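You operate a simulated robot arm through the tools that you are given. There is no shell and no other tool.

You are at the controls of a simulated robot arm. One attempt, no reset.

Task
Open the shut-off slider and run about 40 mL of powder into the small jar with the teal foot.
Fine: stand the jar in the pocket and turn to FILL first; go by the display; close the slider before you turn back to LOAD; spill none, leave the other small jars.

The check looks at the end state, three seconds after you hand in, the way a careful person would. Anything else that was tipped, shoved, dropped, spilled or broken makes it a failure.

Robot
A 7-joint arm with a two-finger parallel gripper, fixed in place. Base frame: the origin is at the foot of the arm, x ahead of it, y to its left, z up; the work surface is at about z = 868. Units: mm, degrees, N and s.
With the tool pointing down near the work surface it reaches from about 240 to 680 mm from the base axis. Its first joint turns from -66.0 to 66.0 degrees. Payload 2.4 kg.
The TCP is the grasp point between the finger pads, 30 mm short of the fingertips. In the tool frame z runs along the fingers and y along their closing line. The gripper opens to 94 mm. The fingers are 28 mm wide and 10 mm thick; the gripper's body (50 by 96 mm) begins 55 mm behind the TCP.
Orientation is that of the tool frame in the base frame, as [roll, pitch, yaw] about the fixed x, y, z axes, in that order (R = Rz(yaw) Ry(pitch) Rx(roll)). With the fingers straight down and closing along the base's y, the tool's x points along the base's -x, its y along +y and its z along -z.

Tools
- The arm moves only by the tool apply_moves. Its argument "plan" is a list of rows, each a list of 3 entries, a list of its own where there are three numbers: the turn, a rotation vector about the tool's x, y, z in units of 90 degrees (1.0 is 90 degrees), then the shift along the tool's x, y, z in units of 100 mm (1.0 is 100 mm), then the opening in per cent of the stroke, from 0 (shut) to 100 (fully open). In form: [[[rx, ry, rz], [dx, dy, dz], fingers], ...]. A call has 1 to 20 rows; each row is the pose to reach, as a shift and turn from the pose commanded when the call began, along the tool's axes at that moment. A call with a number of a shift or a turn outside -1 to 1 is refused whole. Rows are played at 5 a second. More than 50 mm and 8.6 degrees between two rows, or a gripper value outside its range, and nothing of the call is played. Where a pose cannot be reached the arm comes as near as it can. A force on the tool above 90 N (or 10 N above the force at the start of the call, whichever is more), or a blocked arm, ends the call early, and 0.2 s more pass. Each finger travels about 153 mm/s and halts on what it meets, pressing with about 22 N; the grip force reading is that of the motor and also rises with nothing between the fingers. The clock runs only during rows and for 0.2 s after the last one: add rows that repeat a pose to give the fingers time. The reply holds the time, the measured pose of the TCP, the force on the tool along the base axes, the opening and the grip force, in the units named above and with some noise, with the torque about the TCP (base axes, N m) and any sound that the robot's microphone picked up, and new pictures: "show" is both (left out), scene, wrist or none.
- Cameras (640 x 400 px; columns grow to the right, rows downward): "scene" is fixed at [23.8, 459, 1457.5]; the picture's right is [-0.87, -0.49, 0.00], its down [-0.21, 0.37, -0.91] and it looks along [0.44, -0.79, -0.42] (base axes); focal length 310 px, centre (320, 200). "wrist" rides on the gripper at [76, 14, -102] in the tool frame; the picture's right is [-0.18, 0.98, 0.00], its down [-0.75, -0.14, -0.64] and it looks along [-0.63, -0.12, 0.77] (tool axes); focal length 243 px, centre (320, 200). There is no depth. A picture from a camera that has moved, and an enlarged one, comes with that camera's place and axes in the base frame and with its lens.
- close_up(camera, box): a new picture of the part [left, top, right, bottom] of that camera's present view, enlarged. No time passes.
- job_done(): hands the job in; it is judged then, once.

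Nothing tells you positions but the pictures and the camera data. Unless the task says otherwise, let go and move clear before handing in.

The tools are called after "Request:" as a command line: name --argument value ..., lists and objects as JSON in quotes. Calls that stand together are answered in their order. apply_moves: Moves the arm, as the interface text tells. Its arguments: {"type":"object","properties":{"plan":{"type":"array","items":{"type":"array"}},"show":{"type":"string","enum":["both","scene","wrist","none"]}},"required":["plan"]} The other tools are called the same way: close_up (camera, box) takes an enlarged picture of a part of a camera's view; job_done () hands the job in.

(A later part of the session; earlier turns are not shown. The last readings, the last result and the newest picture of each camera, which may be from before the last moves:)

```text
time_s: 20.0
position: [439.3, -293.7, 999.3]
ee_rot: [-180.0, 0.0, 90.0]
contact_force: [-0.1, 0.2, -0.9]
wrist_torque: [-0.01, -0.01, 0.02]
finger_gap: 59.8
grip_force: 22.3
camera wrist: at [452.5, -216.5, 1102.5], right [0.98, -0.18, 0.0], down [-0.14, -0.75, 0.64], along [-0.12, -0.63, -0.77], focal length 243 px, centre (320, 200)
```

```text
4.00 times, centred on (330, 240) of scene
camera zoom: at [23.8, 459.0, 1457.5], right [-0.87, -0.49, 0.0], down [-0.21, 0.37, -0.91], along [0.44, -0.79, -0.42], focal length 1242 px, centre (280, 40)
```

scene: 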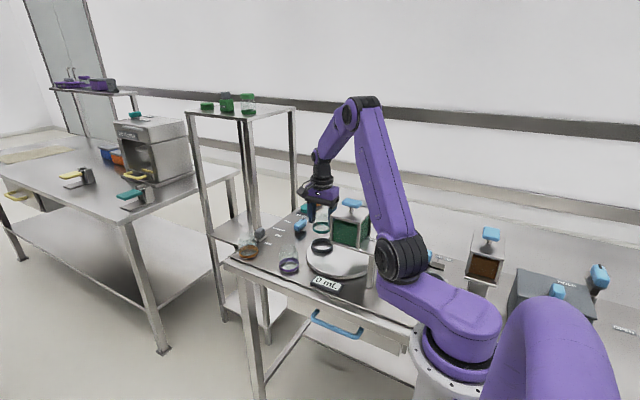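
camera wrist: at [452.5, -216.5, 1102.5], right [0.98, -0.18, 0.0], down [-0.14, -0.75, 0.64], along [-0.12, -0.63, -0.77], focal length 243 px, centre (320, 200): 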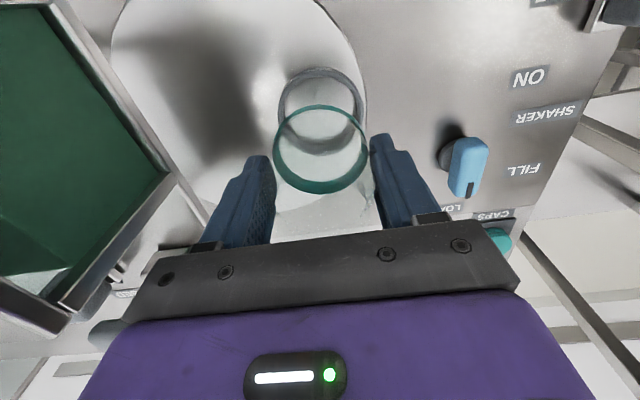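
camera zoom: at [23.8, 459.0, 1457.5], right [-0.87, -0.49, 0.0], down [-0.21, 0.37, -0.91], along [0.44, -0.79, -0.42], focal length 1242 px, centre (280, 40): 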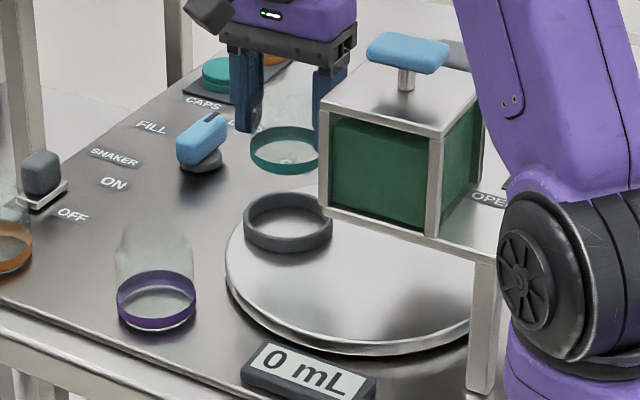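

The projections put the jar and ring aligned within about 1 mm: ring at about (438.5, -294), top z≈900, disc z≈884. I'll lower until the jar base is just above the ring and recheck.

Request:
apply_moves --plan '[[[0, 0, 0], [0, 0, 0.1], 40], [[0, 0, 0], [0, 0, 0.2], 40], [[0, 0, 0], [0, 0, 0.3], 40], [[0, 0, 0], [0, 0, 0.4], 40], [[0, 0, 0], [0, 0, 0.45], 40], [[0, 0, 0], [0, 0, 0.45], 40]]' --show "both"

Request:
close_up --camera "wrist" --box '[240, 60, 400, 220]'

Request:
close_up --camera "scene" --box '[290, 200, 370, 260]'

```text
time_s: 21.4
position: [439.2, -292.5, 955.9]
ee_rot: [180.0, 0.0, 89.9]
contact_force: [-0.4, -0.3, -1.1]
wrist_torque: [-0.01, 0.03, 0.01]
finger_gap: 60.0
grip_force: 22.5
camera wrist: at [452.6, -215.9, 1058.0], right [0.98, -0.18, 0.0], down [-0.14, -0.75, 0.64], along [-0.12, -0.63, -0.77], focal length 243 px, centre (320, 200)
```

scene: 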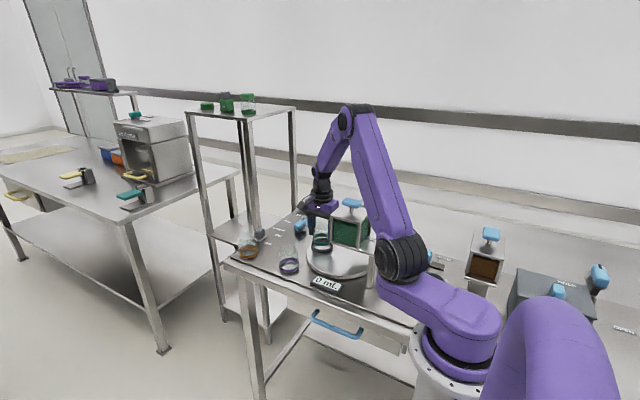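
wrist: 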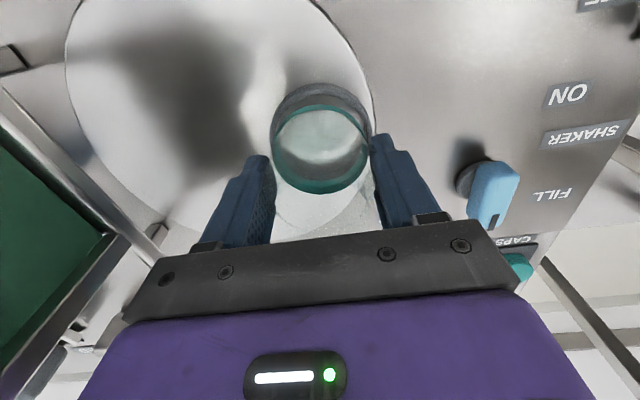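

```text
2.50 times, centred on (320, 140) of wrist
camera zoom: at [452.6, -215.9, 1058.0], right [0.98, -0.18, 0.0], down [-0.14, -0.75, 0.64], along [-0.12, -0.63, -0.77], focal length 606 px, centre (320, 350)
```

zoom: 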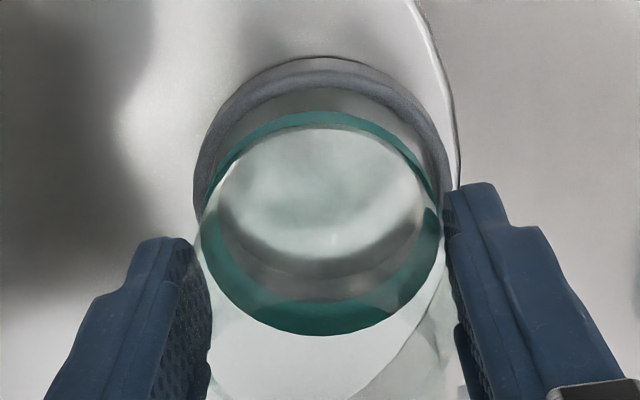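

```text
6.67 times, centred on (330, 230) of scene
camera zoom: at [23.8, 459.0, 1457.5], right [-0.87, -0.49, 0.0], down [-0.21, 0.37, -0.91], along [0.44, -0.79, -0.42], focal length 2070 px, centre (253, 0)
```

zoom: 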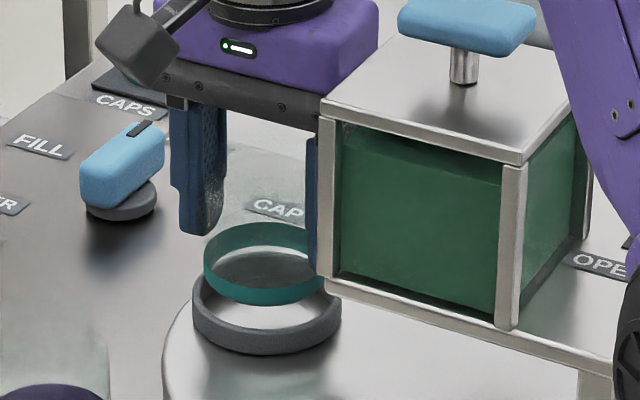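

The jar and ring agree to within 0.5 mm in both views. I'll lower slowly into the pocket and watch the force.

Request:
apply_moves --plan '[[[0, 0, 0], [-0.004, 0.005, 0.03], 40], [[0, 0, 0], [-0.004, 0.005, 0.06], 40], [[0, 0, 0], [-0.004, 0.005, 0.09], 40], [[0, 0, 0], [-0.004, 0.005, 0.12], 40], [[0, 0, 0], [-0.004, 0.005, 0.14], 40], [[0, 0, 0], [-0.004, 0.005, 0.14], 40]]' --show "both"

Request:
close_up --camera "wrist" --box '[240, 60, 400, 220]'

Request:
close_up --camera "scene" --box '[290, 200, 370, 260]'

```text
time_s: 22.8
position: [440.4, -292.6, 941.1]
ee_rot: [-179.9, 0.0, 90.1]
contact_force: [-0.1, 0.2, -1.4]
wrist_torque: [0.03, 0.02, 0.02]
finger_gap: 59.9
grip_force: 21.7
camera wrist: at [452.4, -216.0, 1043.9], right [0.98, -0.18, 0.0], down [-0.14, -0.75, 0.64], along [-0.12, -0.63, -0.77], focal length 243 px, centre (320, 200)
```

scene: 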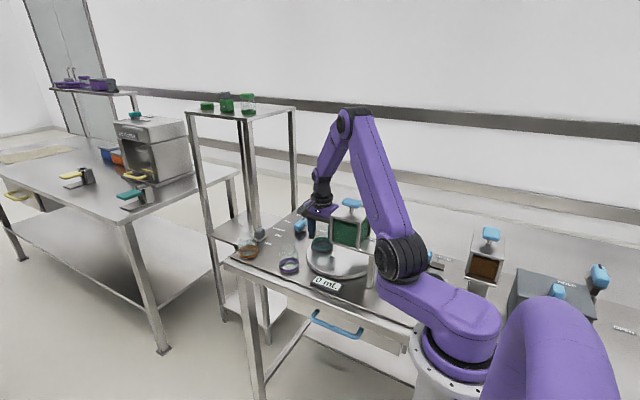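
wrist: 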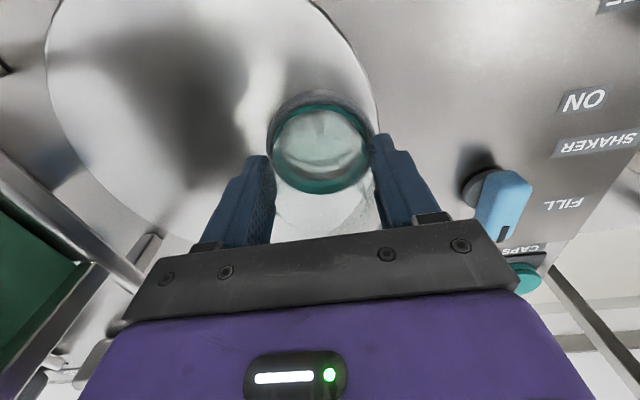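

```text
2.50 times, centred on (320, 140) of wrist
camera zoom: at [452.4, -216.0, 1043.9], right [0.98, -0.18, 0.0], down [-0.14, -0.75, 0.64], along [-0.12, -0.63, -0.77], focal length 606 px, centre (320, 350)
```

zoom: 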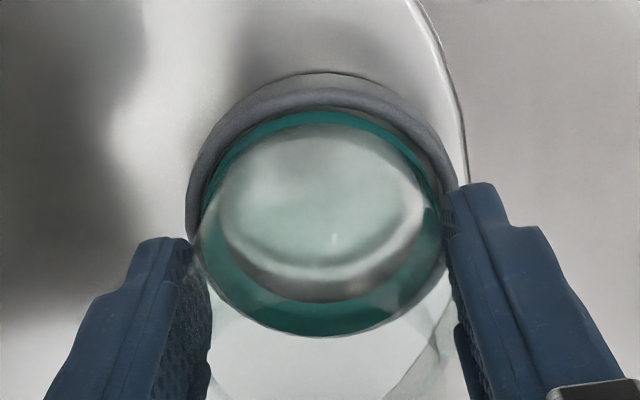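

```text
6.67 times, centred on (330, 230) of scene
camera zoom: at [23.8, 459.0, 1457.5], right [-0.87, -0.49, 0.0], down [-0.21, 0.37, -0.91], along [0.44, -0.79, -0.42], focal length 2070 px, centre (253, 0)
```

zoom: 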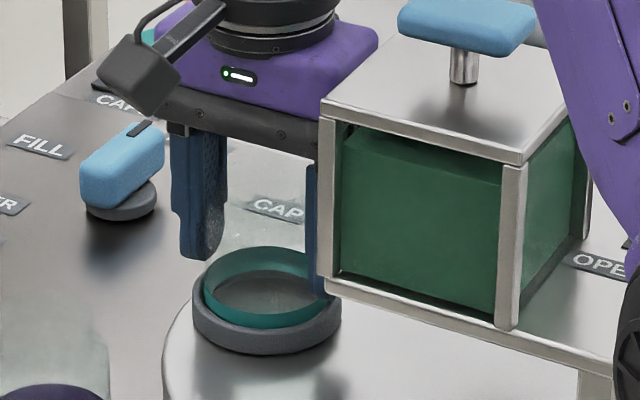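

The jar is entering the ring cleanly with no side force. I'll go down the remaining distance.

Request:
apply_moves --plan '[[[0, 0, 0], [0, 0, 0.03], 40], [[0, 0, 0], [0, 0, 0.055], 40], [[0, 0, 0], [0, 0, 0.075], 40], [[0, 0, 0], [0, 0, 0.09], 40], [[0, 0, 0], [0, 0, 0.09], 40]]' --show "both"

Request:
close_up --camera "wrist" --box '[240, 60, 400, 220]'

Request:
close_up --camera "scene" --box '[290, 200, 370, 260]'

```text
time_s: 24.0
position: [439.3, -293.5, 932.6]
ee_rot: [179.9, 0.1, 90.0]
contact_force: [-2.7, 1.2, 11.8]
wrist_torque: [0.11, 0.21, -0.07]
finger_gap: 60.1
grip_force: 22.1
camera wrist: at [452.5, -216.7, 1035.6], right [0.98, -0.18, 0.0], down [-0.14, -0.75, 0.64], along [-0.12, -0.63, -0.77], focal length 243 px, centre (320, 200)
```

scene: 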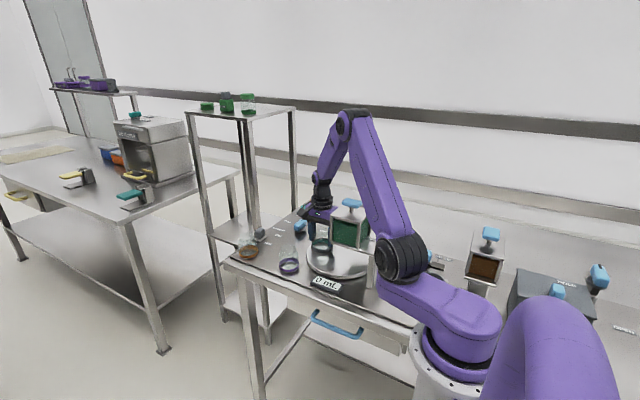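
wrist: 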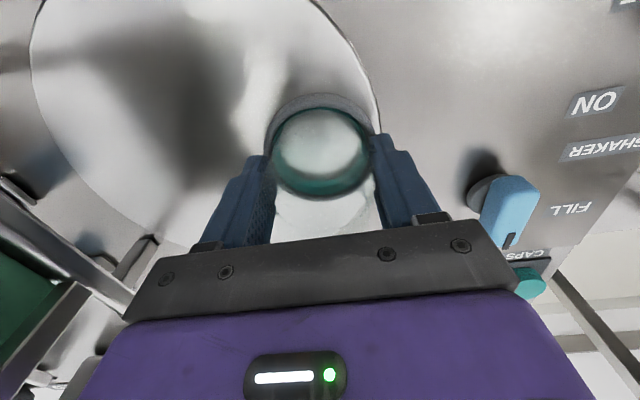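

```text
2.50 times, centred on (320, 140) of wrist
camera zoom: at [452.5, -216.7, 1035.6], right [0.98, -0.18, 0.0], down [-0.14, -0.75, 0.64], along [-0.12, -0.63, -0.77], focal length 606 px, centre (320, 350)
```

zoom: 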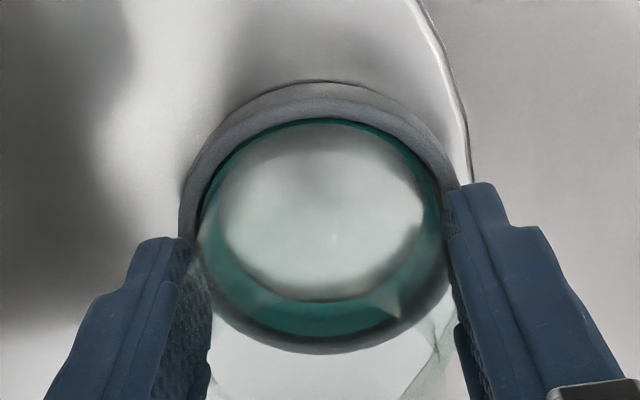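

```text
6.67 times, centred on (330, 230) of scene
camera zoom: at [23.6, 459.2, 1457.4], right [-0.87, -0.49, 0.0], down [-0.21, 0.37, -0.91], along [0.44, -0.79, -0.42], focal length 2070 px, centre (253, 0)
```

zoom: 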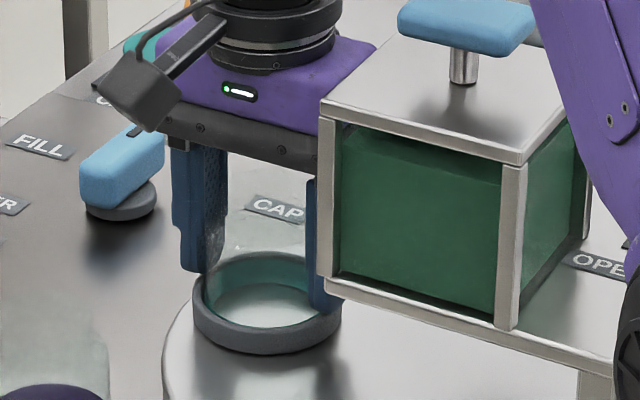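

The jar is seated (about 12 N upward contact). I'll release gradually and rise straight up.

Request:
apply_moves --plan '[[[0, 0, 0], [0, 0, -0.01], 40], [[0, 0, 0], [0, 0, -0.01], 62], [[0, 0, 0], [0, 0, -0.01], 66], [[0, 0, 0], [0, 0, -0.01], 72], [[0, 0, 0], [0, 0, -0.01], 80], [[0, 0, 0], [0, 0, -0.01], 82], [[0, 0, 0], [0, 0, -0.05], 82], [[0, 0, 0], [0, 0, -0.15], 82], [[0, 0, 0], [0, 0, -0.3], 82], [[0, 0, 0], [0, 0, -0.5], 82], [[0, 0, 0], [0, 0, -0.7], 82], [[0, 0, 0], [0, 0, -0.9], 82]]' --show "both"

Request:
close_up --camera "wrist" --box '[220, 20, 420, 200]'

Request:
close_up --camera "scene" --box '[280, 200, 380, 290]'

```text
time_s: 26.6
position: [439.8, -292.9, 1023.5]
ee_rot: [179.9, 0.0, 90.0]
contact_force: [0.2, -0.9, 0.0]
wrist_torque: [0.01, 0.0, 0.0]
finger_gap: 77.2
grip_force: 0.1
camera wrist: at [453.2, -215.9, 1126.1], right [0.98, -0.18, 0.0], down [-0.14, -0.75, 0.64], along [-0.12, -0.63, -0.77], focal length 243 px, centre (320, 200)
```

scene: 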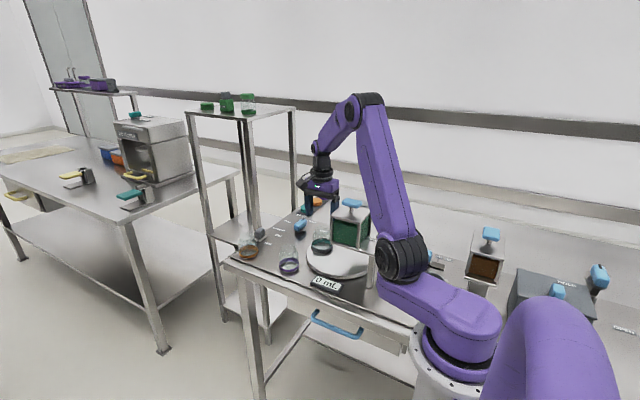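
wrist: 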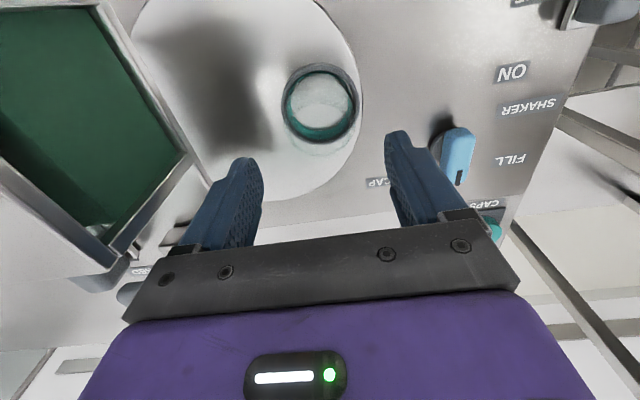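

```text
2.22 times, centred on (320, 110) of wrist
camera zoom: at [453.2, -215.9, 1126.1], right [0.98, -0.18, 0.0], down [-0.14, -0.75, 0.64], along [-0.12, -0.63, -0.77], focal length 539 px, centre (320, 400)
```

zoom: 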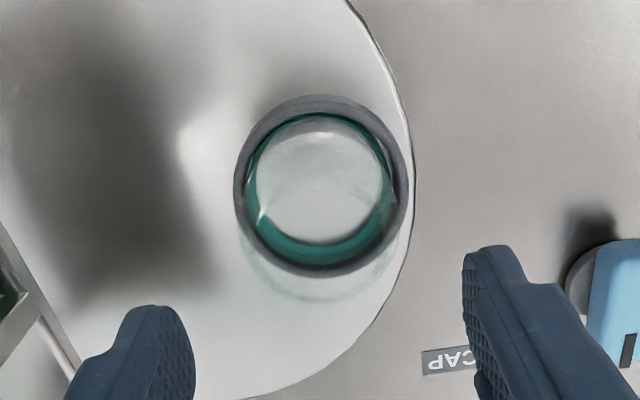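

```text
4.44 times, centred on (330, 245) of scene
camera zoom: at [23.8, 459.0, 1457.5], right [-0.87, -0.49, 0.0], down [-0.21, 0.37, -0.91], along [0.44, -0.79, -0.42], focal length 1380 px, centre (276, 0)
```

zoom: 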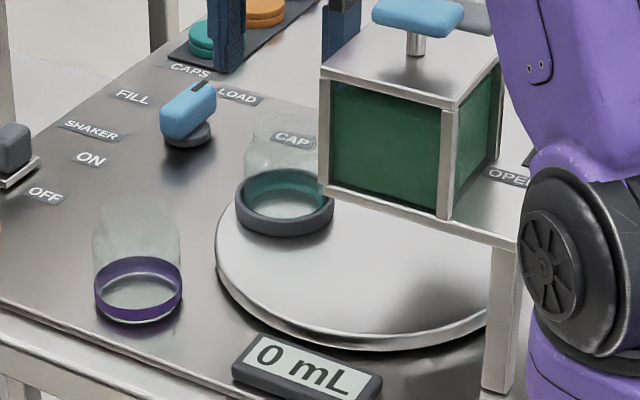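

The jar stands in the pocket with the display at 0 mL. Next is the knob near (568, -370); I'll move above it for a closer look.

Request:
apply_moves --plan '[[[0, 0, 0], [-0.1, 0.2, 0], 82], [[0, 0, 0], [-0.2, 0.4, 0], 82], [[0, 0, 0], [-0.3, 0.6, 0], 82], [[0, 0, 0], [-0.4, 0.8, 0], 82], [[0, 0, 0], [-0.5, 1.0, 0], 82], [[0, 0, 0], [-0.5, 1.0, 0], 82]]' --show "both"

Request:
close_up --camera "wrist" --box '[240, 40, 440, 220]'

Request:
close_up --camera "scene" --box '[280, 180, 380, 270]'

```text
time_s: 28.0
position: [538.7, -343.6, 1021.9]
ee_rot: [-180.0, 0.1, 90.0]
contact_force: [0.3, -0.8, 0.0]
wrist_torque: [0.04, -0.02, 0.01]
finger_gap: 77.3
grip_force: 0.1
camera wrist: at [551.5, -266.8, 1125.0], right [0.98, -0.18, 0.0], down [-0.14, -0.75, 0.64], along [-0.12, -0.63, -0.77], focal length 243 px, centre (320, 200)
```

scene: 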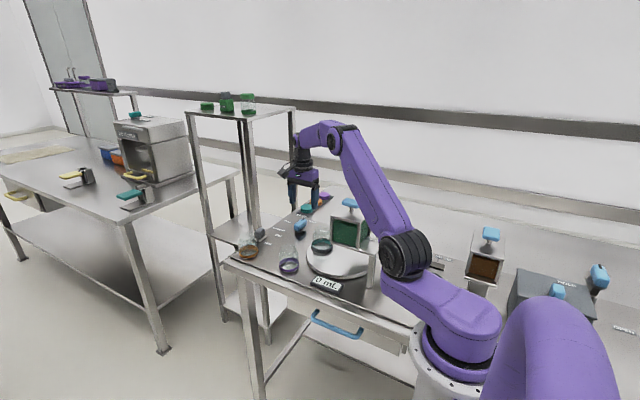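
wrist: 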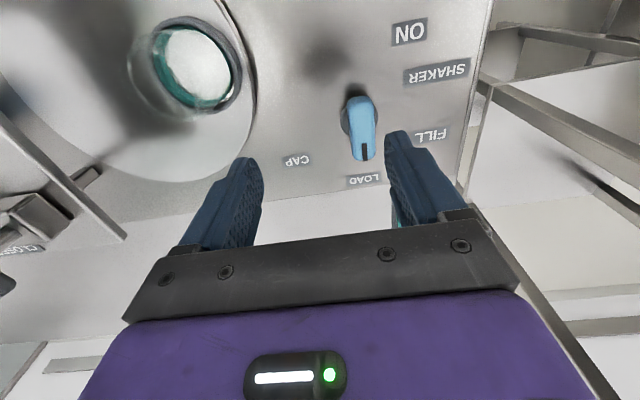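

```text
2.22 times, centred on (340, 130) of wrist
camera zoom: at [551.5, -266.8, 1125.0], right [0.98, -0.18, 0.0], down [-0.14, -0.75, 0.64], along [-0.12, -0.63, -0.77], focal length 539 px, centre (276, 356)
```

zoom: 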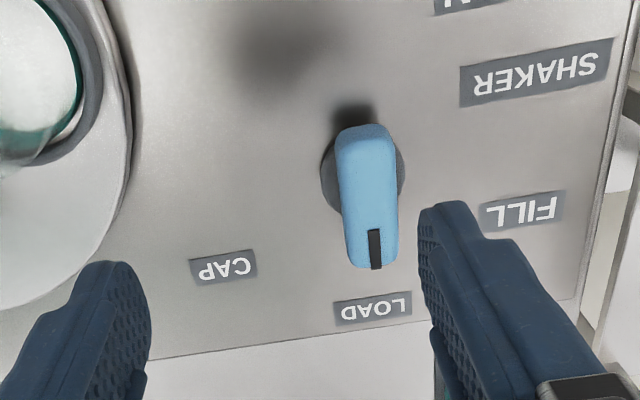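

```text
4.44 times, centred on (330, 225) of scene
camera zoom: at [23.8, 459.0, 1457.5], right [-0.87, -0.49, 0.0], down [-0.21, 0.37, -0.91], along [0.44, -0.79, -0.42], focal length 1380 px, centre (276, 89)
```

zoom: 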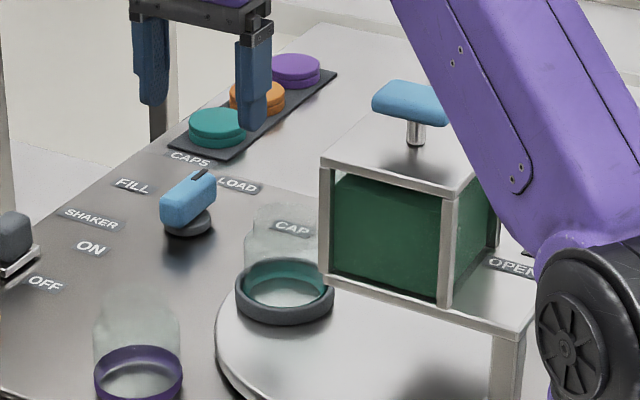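

The knob axis is near (573, -375), its bar lies along y (25 mm wide, top z≈903), and FILL is about 68° counter-clockwise seen from above. I'll test reach above it.

Request:
apply_moves --plan '[[[0, 0, 0], [-0.1, 0.1, 0.1], 82], [[0, 0, 0], [-0.2, 0.2, 0.2], 82], [[0, 0, 0], [-0.3, 0.34, 0.3], 75], [[0, 0, 0], [-0.31, 0.345, 0.4], 70], [[0, 0, 0], [-0.31, 0.345, 0.5], 70], [[0, 0, 0], [-0.31, 0.345, 0.5], 70]]' --show "both"

Request:
close_up --camera "wrist" --box '[220, 20, 420, 220]'

Request:
close_up --camera "scene" --box '[260, 170, 360, 260]'

```text
time_s: 29.4
position: [572.8, -374.7, 971.8]
ee_rot: [180.0, 0.0, 90.0]
contact_force: [-1.0, -0.3, 0.7]
wrist_torque: [0.03, 0.05, 0.01]
finger_gap: 65.9
grip_force: 0.0
camera wrist: at [586.9, -298.3, 1074.4], right [0.98, -0.18, 0.0], down [-0.14, -0.75, 0.64], along [-0.12, -0.63, -0.77], focal length 243 px, centre (320, 200)
```

scene: 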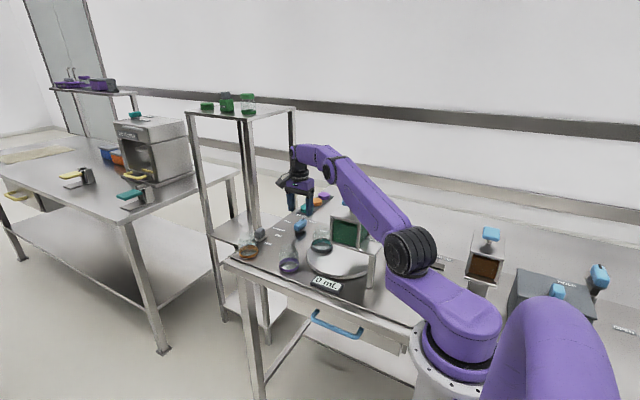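
wrist: 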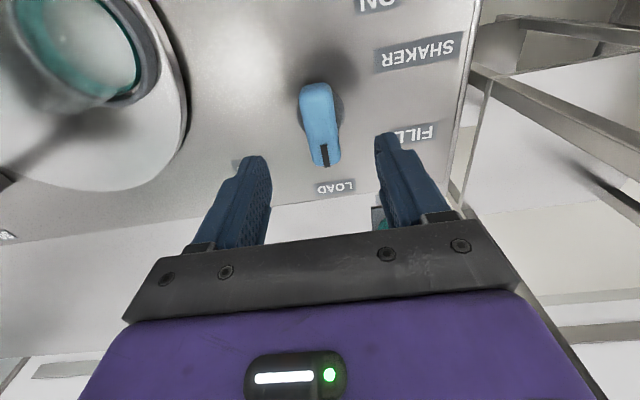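

```text
2.00 times, centred on (320, 120) of wrist
camera zoom: at [586.9, -298.3, 1074.4], right [0.98, -0.18, 0.0], down [-0.14, -0.75, 0.64], along [-0.12, -0.63, -0.77], focal length 485 px, centre (320, 360)
```

zoom: 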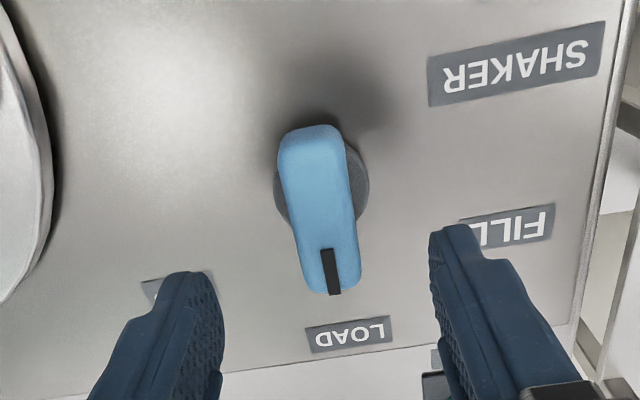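

```text
4.44 times, centred on (310, 215) of scene
camera zoom: at [23.8, 459.0, 1457.5], right [-0.87, -0.49, 0.0], down [-0.21, 0.37, -0.91], along [0.44, -0.79, -0.42], focal length 1380 px, centre (364, 133)
```

zoom: 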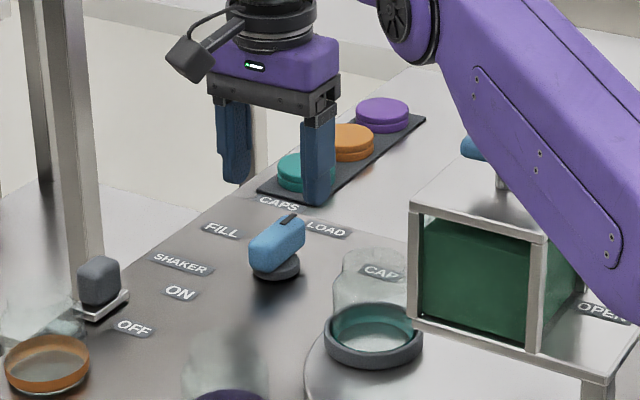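

Reach is fine, but the upper arm runs close over the hopper lid handle when extended. I'll grip the bar about 20 mm nearer, on its +y end, which keeps the elbow higher, then turn along an arc.

Request:
apply_moves --plan '[[[0, 0, 0], [0.1, 0.012, 0], 70], [[0, 0, 0], [0.2, 0.012, 0], 70], [[0, 0, 0], [0.2, 0.012, 0.12], 70], [[0, 0, 0], [0.2, 0.012, 0.24], 70], [[0, 0, 0], [0.2, 0.012, 0.36], 70], [[0, 0, 0], [0.2, 0.012, 0.4], 70]]' --show "both"

Request:
close_up --camera "wrist" --box '[220, 20, 420, 220]'

Request:
close_up --camera "scene" --box '[260, 170, 420, 290]'

```text
time_s: 30.8
position: [576.3, -355.0, 931.1]
ee_rot: [-180.0, -0.1, 90.0]
contact_force: [-0.4, -0.9, 0.1]
wrist_torque: [0.0, -0.02, 0.02]
finger_gap: 65.8
grip_force: 0.0
camera wrist: at [588.9, -277.8, 1034.5], right [0.98, -0.18, 0.0], down [-0.14, -0.75, 0.64], along [-0.12, -0.63, -0.77], focal length 243 px, centre (320, 200)
```

scene: 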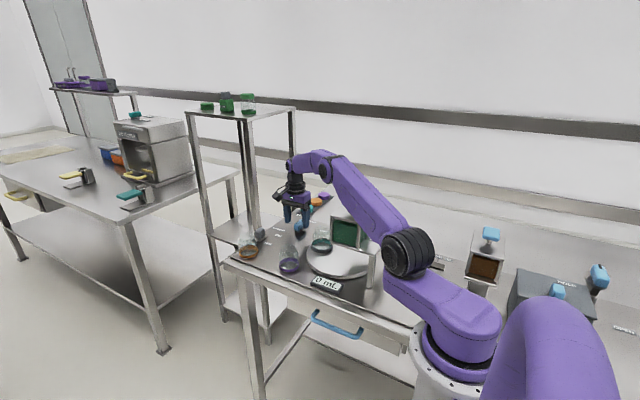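
wrist: 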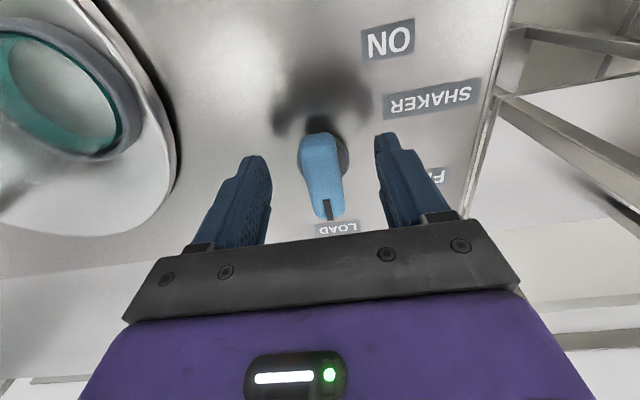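

```text
2.00 times, centred on (320, 120) of wrist
camera zoom: at [588.9, -277.8, 1034.5], right [0.98, -0.18, 0.0], down [-0.14, -0.75, 0.64], along [-0.12, -0.63, -0.77], focal length 485 px, centre (320, 360)
```

zoom: 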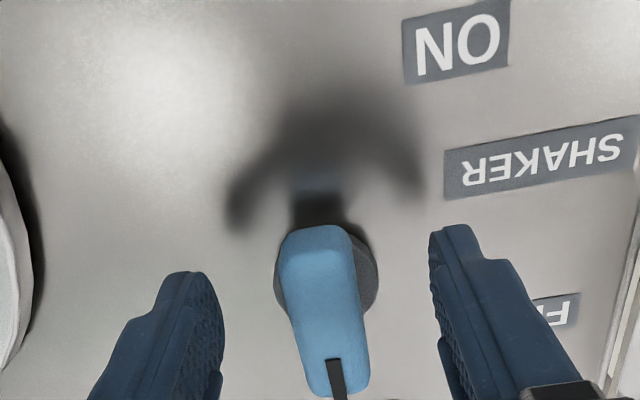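

```text
3.33 times, centred on (340, 230) of scene
camera zoom: at [23.8, 459.0, 1457.5], right [-0.87, -0.49, 0.0], down [-0.21, 0.37, -0.91], along [0.44, -0.79, -0.42], focal length 1035 px, centre (253, 100)
```

zoom: 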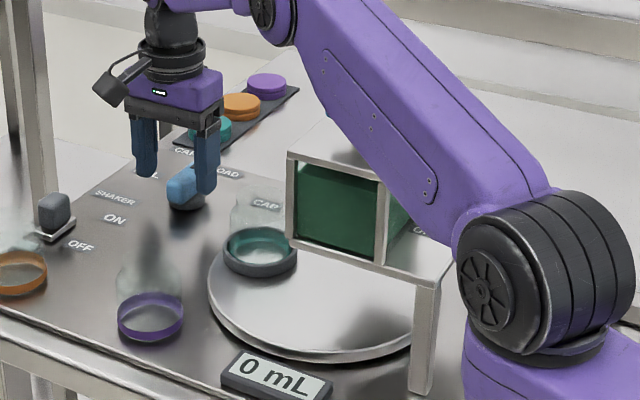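

The arm's underside clears the lid handle by about 45 mm, so I'll lower the last 17 mm and close on the bar.

Request:
apply_moves --plan '[[[0, 0, 0], [0, -0.005, 0.08], 70], [[0, 0, 0], [0, -0.005, 0.165], 70], [[0, 0, 0], [0, -0.005, 0.165], 50], [[0, 0, 0], [0, -0.005, 0.165], 38], [[0, 0, 0], [0, -0.005, 0.165], 32], [[0, 0, 0], [0, -0.005, 0.165], 28], [[0, 0, 0], [0, -0.005, 0.165], 22], [[0, 0, 0], [0, -0.005, 0.165], 10], [[0, 0, 0], [0, -0.005, 0.165], 10]]' --show "both"

Request:
close_up --camera "wrist" --box '[220, 40, 420, 240]'

Request:
close_up --camera "scene" --box '[260, 170, 420, 290]'

```text
time_s: 32.8
position: [575.2, -353.8, 915.9]
ee_rot: [-179.9, 0.0, 90.0]
contact_force: [-6.3, 2.3, 1.6]
wrist_torque: [0.23, 0.1, -0.11]
finger_gap: 23.8
grip_force: 45.2
camera wrist: at [588.1, -277.4, 1018.9], right [0.98, -0.18, 0.0], down [-0.14, -0.75, 0.64], along [-0.12, -0.63, -0.77], focal length 243 px, centre (320, 200)
```

scene: 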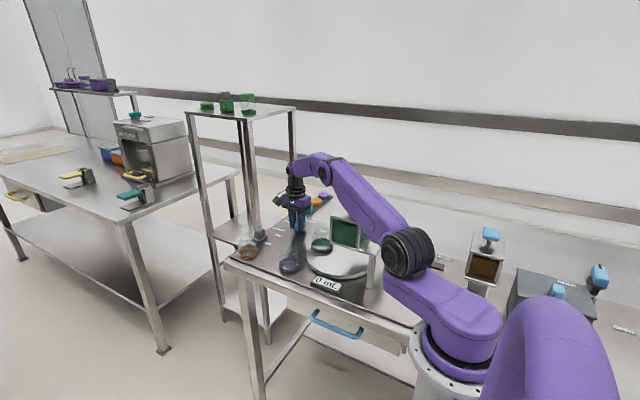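
wrist: 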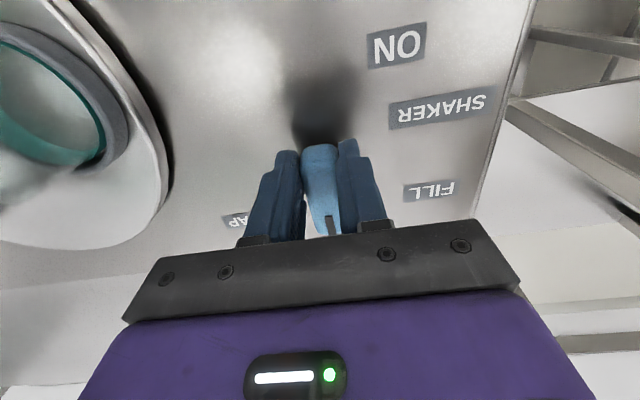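

```text
2.00 times, centred on (320, 140) of wrist
camera zoom: at [588.1, -277.4, 1018.9], right [0.98, -0.18, 0.0], down [-0.14, -0.75, 0.64], along [-0.12, -0.63, -0.77], focal length 485 px, centre (320, 320)
```

zoom: 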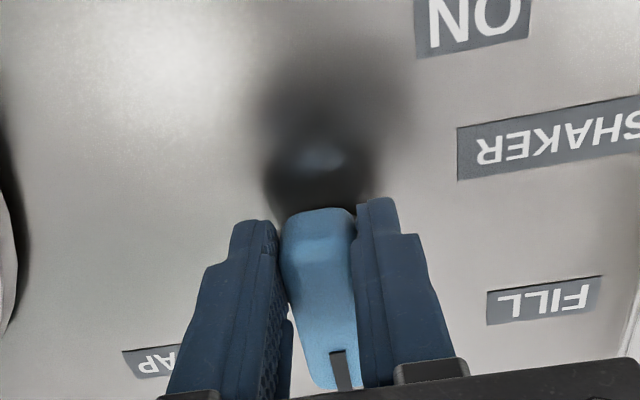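

```text
3.33 times, centred on (340, 230) of scene
camera zoom: at [23.6, 459.1, 1457.4], right [-0.87, -0.49, 0.0], down [-0.21, 0.37, -0.91], along [0.44, -0.79, -0.42], focal length 1035 px, centre (253, 100)
```

zoom: 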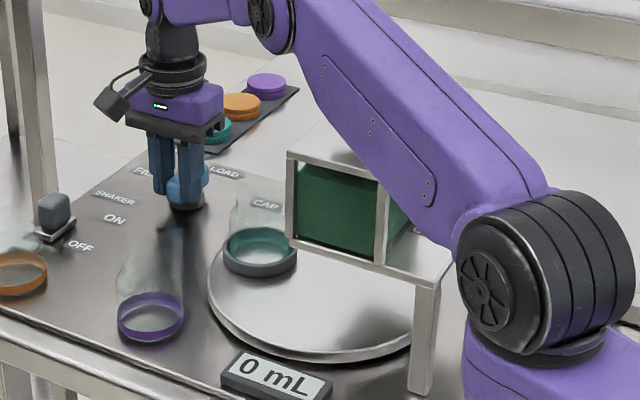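

The bar is gripped (23.8 mm). I'll turn the first 35° along the arc and watch the disc.

Request:
apply_moves --plan '[[[0, 0, -0.0556], [-0.0007, -0.0153, 0], 10], [[0, 0, -0.1111], [-0.0027, -0.0304, 0], 10], [[0, 0, -0.1667], [-0.006, -0.0453, 0], 10], [[0, 0, -0.2222], [-0.0106, -0.0599, 0], 10], [[0, 0, -0.2778], [-0.0164, -0.074, 0], 10], [[0, 0, -0.3333], [-0.0234, -0.0875, 0], 10], [[0, 0, -0.3889], [-0.0316, -0.1004, 0], 10], [[0, 0, -0.3889], [-0.0316, -0.1004, 0], 10]]' --show "both"

Request:
close_up --camera "wrist" --box '[220, 40, 420, 240]'

Request:
close_up --camera "scene" --box '[260, 170, 420, 290]'

```text
time_s: 34.6
position: [564.3, -358.0, 916.1]
ee_rot: [-179.9, 0.0, 125.1]
contact_force: [-15.3, 5.8, 8.2]
wrist_torque: [-0.37, -0.02, -0.13]
finger_gap: 23.9
grip_force: 44.6
camera wrist: at [531.2, -286.3, 1018.9], right [0.91, 0.41, 0.0], down [0.32, -0.7, 0.64], along [0.27, -0.58, -0.77], focal length 243 px, centre (320, 200)
```

scene: 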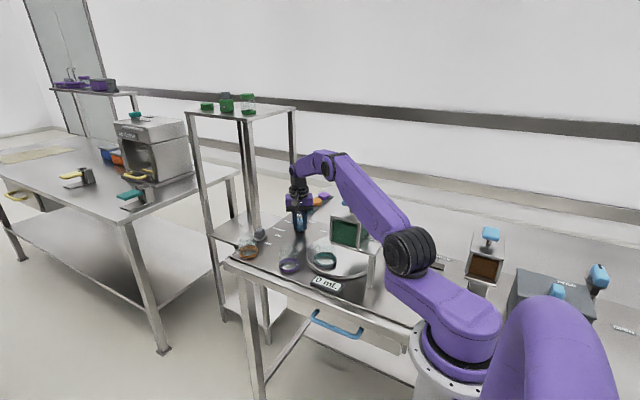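
wrist: 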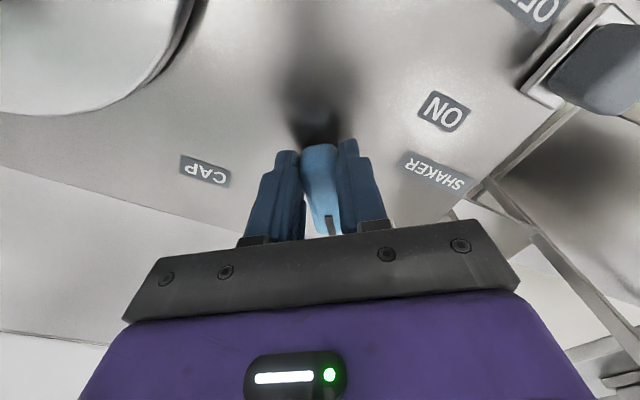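

```text
2.00 times, centred on (320, 140) of wrist
camera zoom: at [531.2, -286.3, 1018.9], right [0.91, 0.41, 0.0], down [0.32, -0.7, 0.64], along [0.27, -0.58, -0.77], focal length 485 px, centre (320, 320)
```

zoom: 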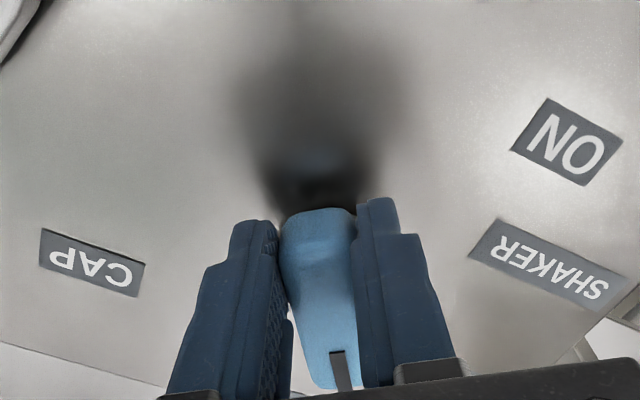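

```text
3.33 times, centred on (340, 230) of scene
camera zoom: at [23.2, 459.3, 1457.4], right [-0.87, -0.49, 0.0], down [-0.21, 0.37, -0.91], along [0.44, -0.79, -0.42], focal length 1035 px, centre (253, 100)
```

zoom: 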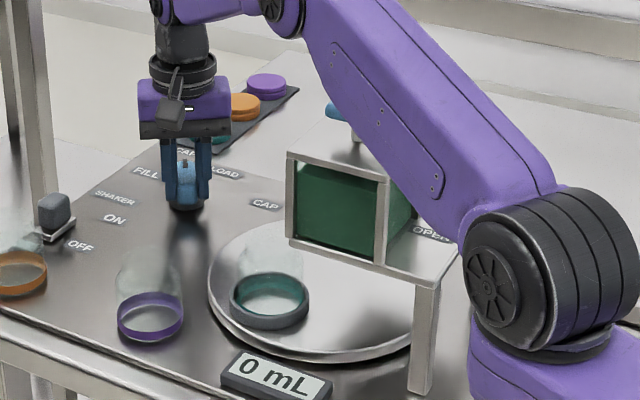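

The disc turns with the knob and the jar rides along upright. I'll continue towards FILL.

Request:
apply_moves --plan '[[[0, 0, -0.0556], [-0.0007, -0.0153, 0], 10], [[0, 0, -0.1111], [-0.0027, -0.0304, 0], 10], [[0, 0, -0.1667], [-0.006, -0.0453, 0], 10], [[0, 0, -0.2222], [-0.0106, -0.0599, 0], 10], [[0, 0, -0.2778], [-0.0164, -0.074, 0], 10], [[0, 0, -0.2778], [-0.0164, -0.074, 0], 10]]' --show "both"

Request:
close_up --camera "wrist" --box '[220, 40, 420, 240]'

Request:
close_up --camera "scene" --box '[260, 170, 420, 290]'

```text
time_s: 36.0
position: [559.9, -362.4, 916.0]
ee_rot: [-180.0, 0.0, 150.2]
contact_force: [-10.5, -1.3, 12.7]
wrist_torque: [0.68, 1.25, -0.01]
finger_gap: 23.8
grip_force: 45.1
camera wrist: at [499.1, -312.2, 1018.8], right [0.65, 0.76, 0.0], down [0.58, -0.5, 0.64], along [0.49, -0.42, -0.77], focal length 243 px, centre (320, 200)
```

scene: 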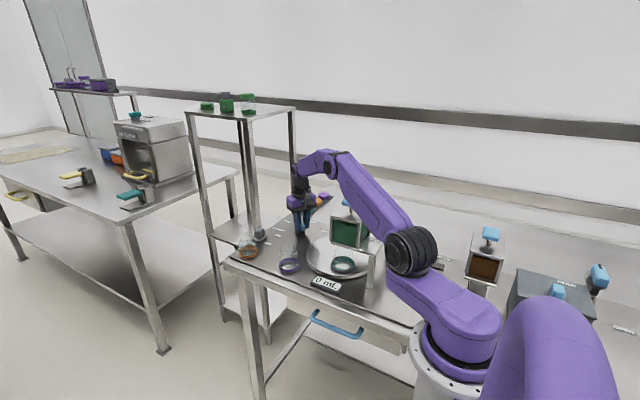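
wrist: 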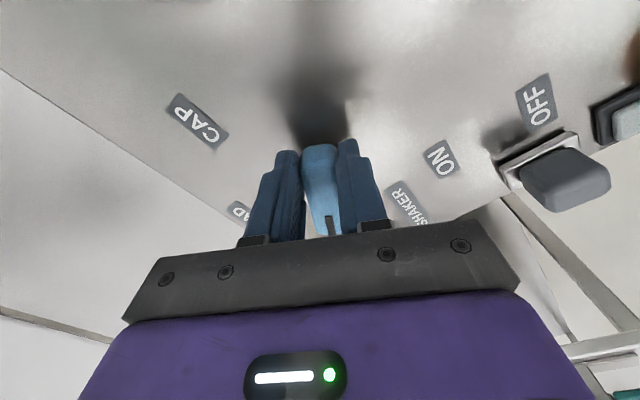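

```text
2.00 times, centred on (320, 140) of wrist
camera zoom: at [499.1, -312.2, 1018.8], right [0.65, 0.76, 0.0], down [0.58, -0.5, 0.64], along [0.49, -0.42, -0.77], focal length 485 px, centre (320, 320)
```

zoom: 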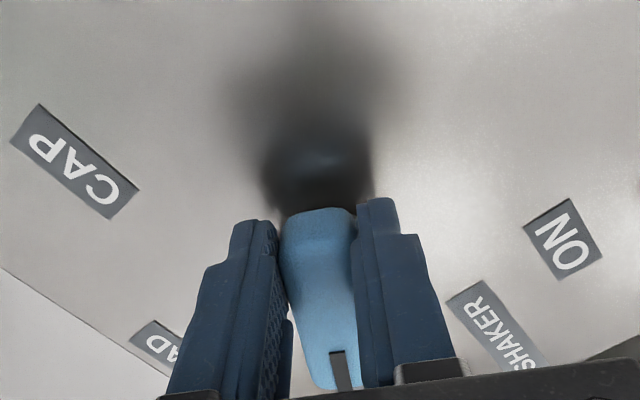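

```text
3.33 times, centred on (340, 230) of scene
camera zoom: at [23.4, 459.1, 1457.4], right [-0.87, -0.49, 0.0], down [-0.21, 0.37, -0.91], along [0.44, -0.79, -0.42], focal length 1035 px, centre (253, 100)
```

zoom: 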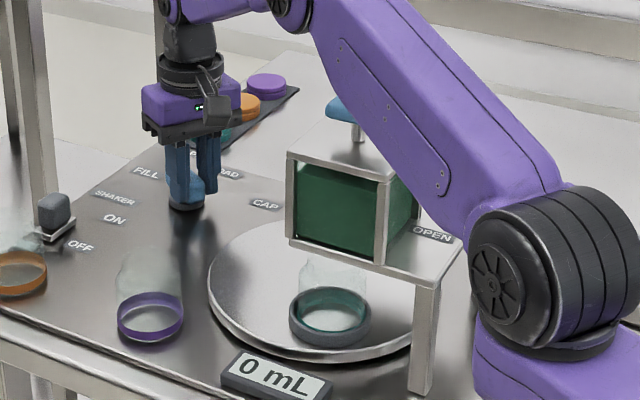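

Knob is at about 60° and the disc turns about twice as much. I'll continue in small steps towards the FILL mark (about 65–68°).

Request:
apply_moves --plan '[[[0, 0, -0.0278], [-0.0002, -0.0076, 0], 10], [[0, 0, -0.0556], [-0.0007, -0.0153, 0], 10], [[0, 0, -0.0556], [-0.0007, -0.0153, 0], 10]]' --show "both"

Request:
close_up --camera "scene" --box '[290, 200, 400, 290]'

Request:
close_up --camera "wrist" --box '[220, 40, 420, 240]'

```text
time_s: 36.8
position: [558.0, -364.4, 914.6]
ee_rot: [179.9, -0.1, 154.9]
contact_force: [-19.3, 2.4, 8.3]
wrist_torque: [-0.36, -0.64, -0.05]
finger_gap: 23.9
grip_force: 44.8
camera wrist: at [494.4, -318.9, 1018.9], right [0.58, 0.81, 0.0], down [0.62, -0.45, 0.64], along [0.52, -0.37, -0.77], focal length 243 px, centre (320, 200)
```

scene: 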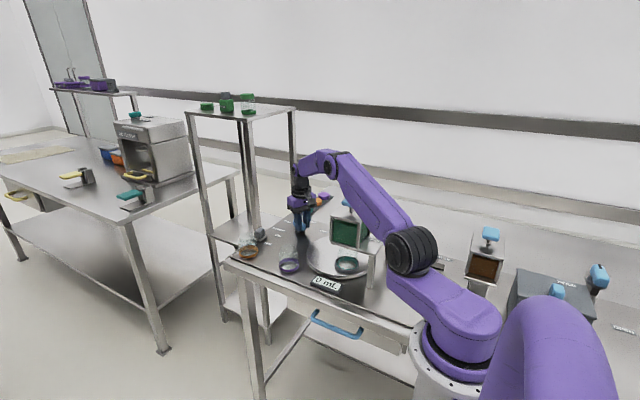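
wrist: 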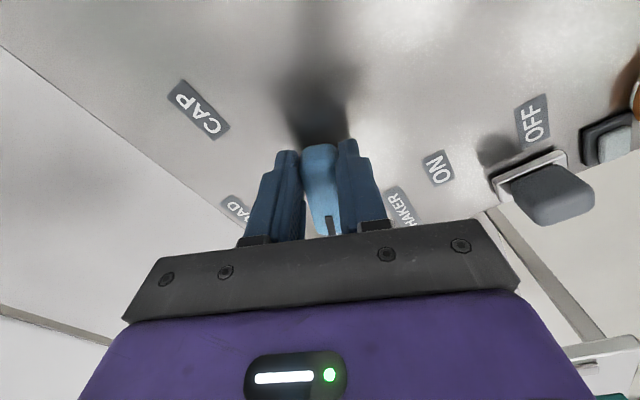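

```text
4.44 times, centred on (345, 245) of scene
camera zoom: at [23.1, 459.2, 1457.4], right [-0.87, -0.49, 0.0], down [-0.21, 0.37, -0.91], along [0.44, -0.79, -0.42], focal length 1380 px, centre (209, 0)
```

zoom: 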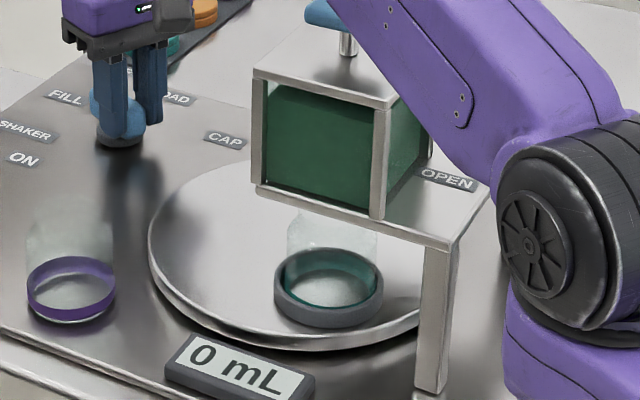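

```text
2.00 times, centred on (320, 140) of wrist
camera zoom: at [494.4, -318.9, 1018.9], right [0.58, 0.81, 0.0], down [0.62, -0.45, 0.64], along [0.52, -0.37, -0.77], focal length 485 px, centre (320, 320)
```

zoom: 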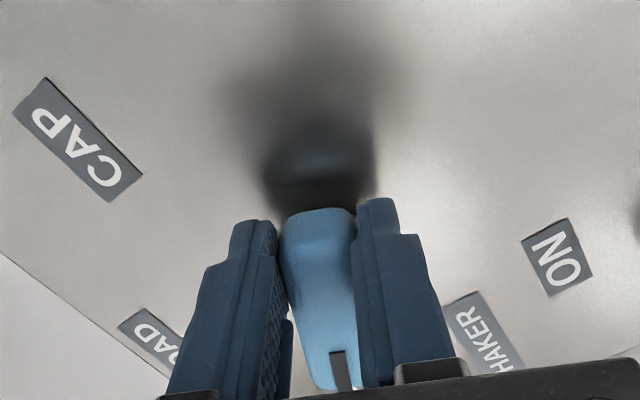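

The pocket is now under the hopper centre (disc turned about 130°) and the pointer is at about 65°, level with the FILL label. I'll release and check pointer alignment from above.

Request:
apply_moves --plan '[[[0, 0, 0], [0, 0, 0], 26], [[0, 0, 0], [0, 0, 0], 30], [[0, 0, 0], [0, 0, 0], 45], [[0, 0, 0], [0, 0, 0], 60], [[0, 0, 0], [0, 0, 0], 60], [[0, 0, 0], [0, 0, -0.15], 60], [[0, 0, 0], [0, 0, -0.3], 60], [[0, 0, 0], [0, 0, -0.5], 60], [[0, 0, 0], [0, 0, -0.7], 60], [[0, 0, 0], [0, 0, -0.9], 60]]' --show "both"

Request:
close_up --camera "scene" --box '[260, 200, 400, 290]'

Request:
close_up --camera "wrist" --box '[220, 40, 420, 240]'

```text
time_s: 39.0
position: [559.6, -365.8, 1008.0]
ee_rot: [180.0, 0.0, 154.9]
contact_force: [0.1, -0.2, 0.4]
wrist_torque: [-0.01, 0.01, 0.0]
finger_gap: 56.6
grip_force: 0.1
camera wrist: at [495.3, -319.4, 1110.9], right [0.58, 0.81, 0.0], down [0.62, -0.45, 0.64], along [0.52, -0.37, -0.77], focal length 243 px, centre (320, 200)
```

scene: 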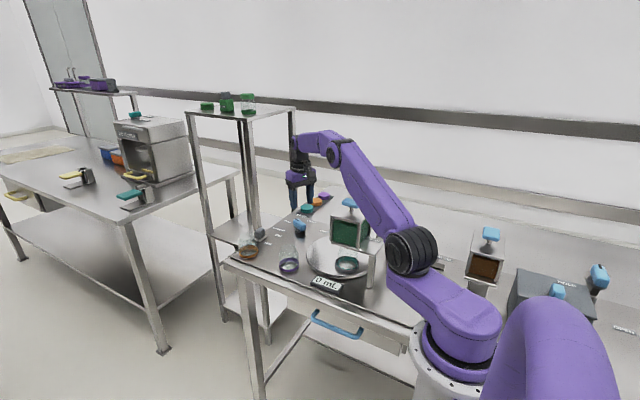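
wrist: 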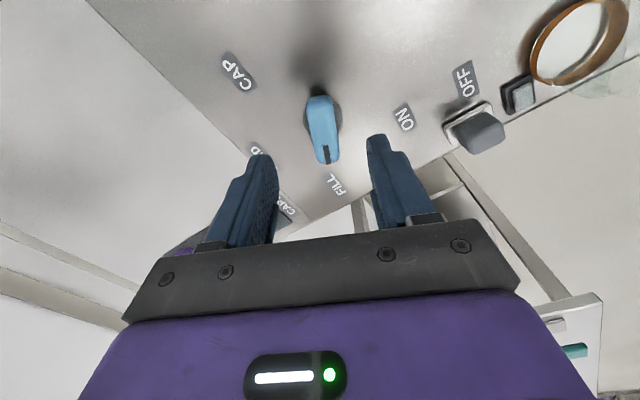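

```text
4.44 times, centred on (330, 245) of scene
camera zoom: at [23.8, 459.0, 1457.5], right [-0.87, -0.49, 0.0], down [-0.21, 0.37, -0.91], along [0.44, -0.79, -0.42], focal length 1380 px, centre (276, 0)
```

zoom: 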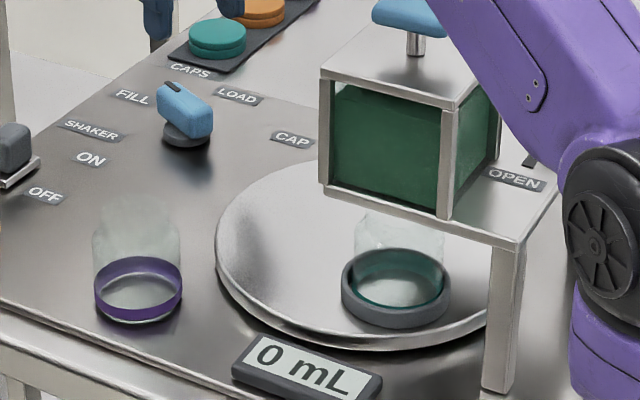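

```text
2.00 times, centred on (320, 140) of wrist
camera zoom: at [495.3, -319.4, 1110.9], right [0.58, 0.81, 0.0], down [0.62, -0.45, 0.64], along [0.52, -0.37, -0.77], focal length 485 px, centre (320, 320)
```

zoom: 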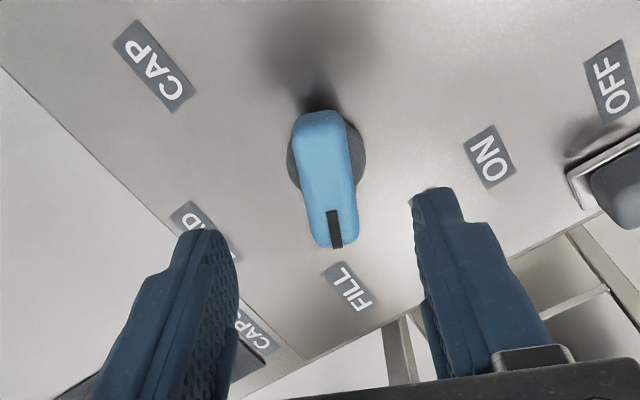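

The pointer is now aligned with FILL just as it was with LOAD, and the jar sits under the hopper. Next I'll raise, return to the original yaw and travel high over to the slider near (251, -346).

Request:
apply_moves --plan '[[[0, 0, -0.07], [0, 0, -0.2], 70], [[0, 0, -0.14], [0, 0, -0.4], 80], [[0, 0, -0.21], [0, 0, -0.6], 80], [[0, 0, -0.279], [0, 0, -0.8], 80], [[0, 0, -0.279], [0, 0, -1.0], 80], [[0, 0, -0.279], [0, 0, -1.0], 80]]' --show "none"

Request:
apply_moves --plan '[[[0, 0, 0], [0.25, 0.02, -0.15], 80], [[0, 0, 0], [0.5, 0.04, -0.3], 80], [[0, 0, 0], [0.75, 0.06, -0.45], 80], [[0, 0, 0], [1.0, 0.08, -0.6], 80]]' --show "none"

Request:
apply_moves --plan '[[[0, 0, 0], [0.25, 0.02, 0], 80], [[0, 0, 0], [0.5, 0.04, 0], 80], [[0, 0, 0], [0.75, 0.06, 0], 80], [[0, 0, 0], [1.0, 0.08, 0], 80]]' --show "both"

```text
time_s: 40.4
position: [557.4, -362.2, 1105.7]
ee_rot: [180.0, -0.1, -179.8]
contact_force: [0.1, -0.1, 0.2]
wrist_torque: [-0.01, 0.0, 0.02]
finger_gap: 75.4
grip_force: 0.1
```

```text
time_s: 41.4
position: [461.5, -354.2, 1165.8]
ee_rot: [180.0, 0.0, -179.8]
contact_force: [0.5, -0.1, 1.0]
wrist_torque: [0.0, 0.0, -0.01]
finger_gap: 75.4
grip_force: 0.1
```

```text
time_s: 42.4
position: [359.1, -348.2, 1165.6]
ee_rot: [-180.0, -0.1, -179.9]
contact_force: [0.1, -0.6, 0.1]
wrist_torque: [-0.01, 0.0, 0.01]
finger_gap: 75.2
grip_force: 0.0
camera wrist: at [281.4, -333.0, 1268.5], right [0.18, 0.98, 0.0], down [0.75, -0.14, 0.64], along [0.63, -0.12, -0.77], focal length 243 px, centre (320, 200)
```

scene: 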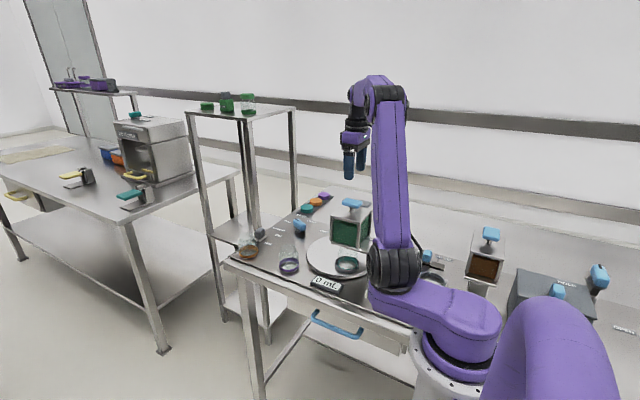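
wrist: 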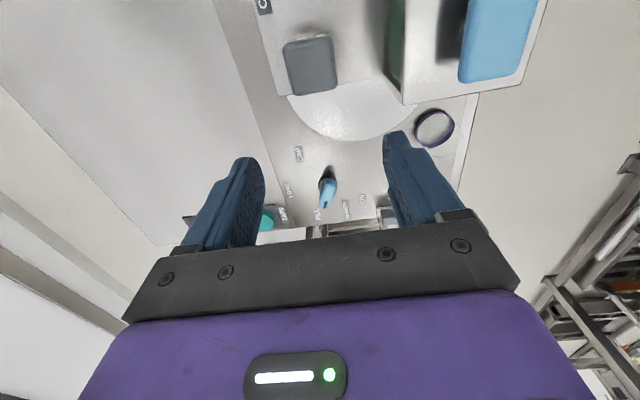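

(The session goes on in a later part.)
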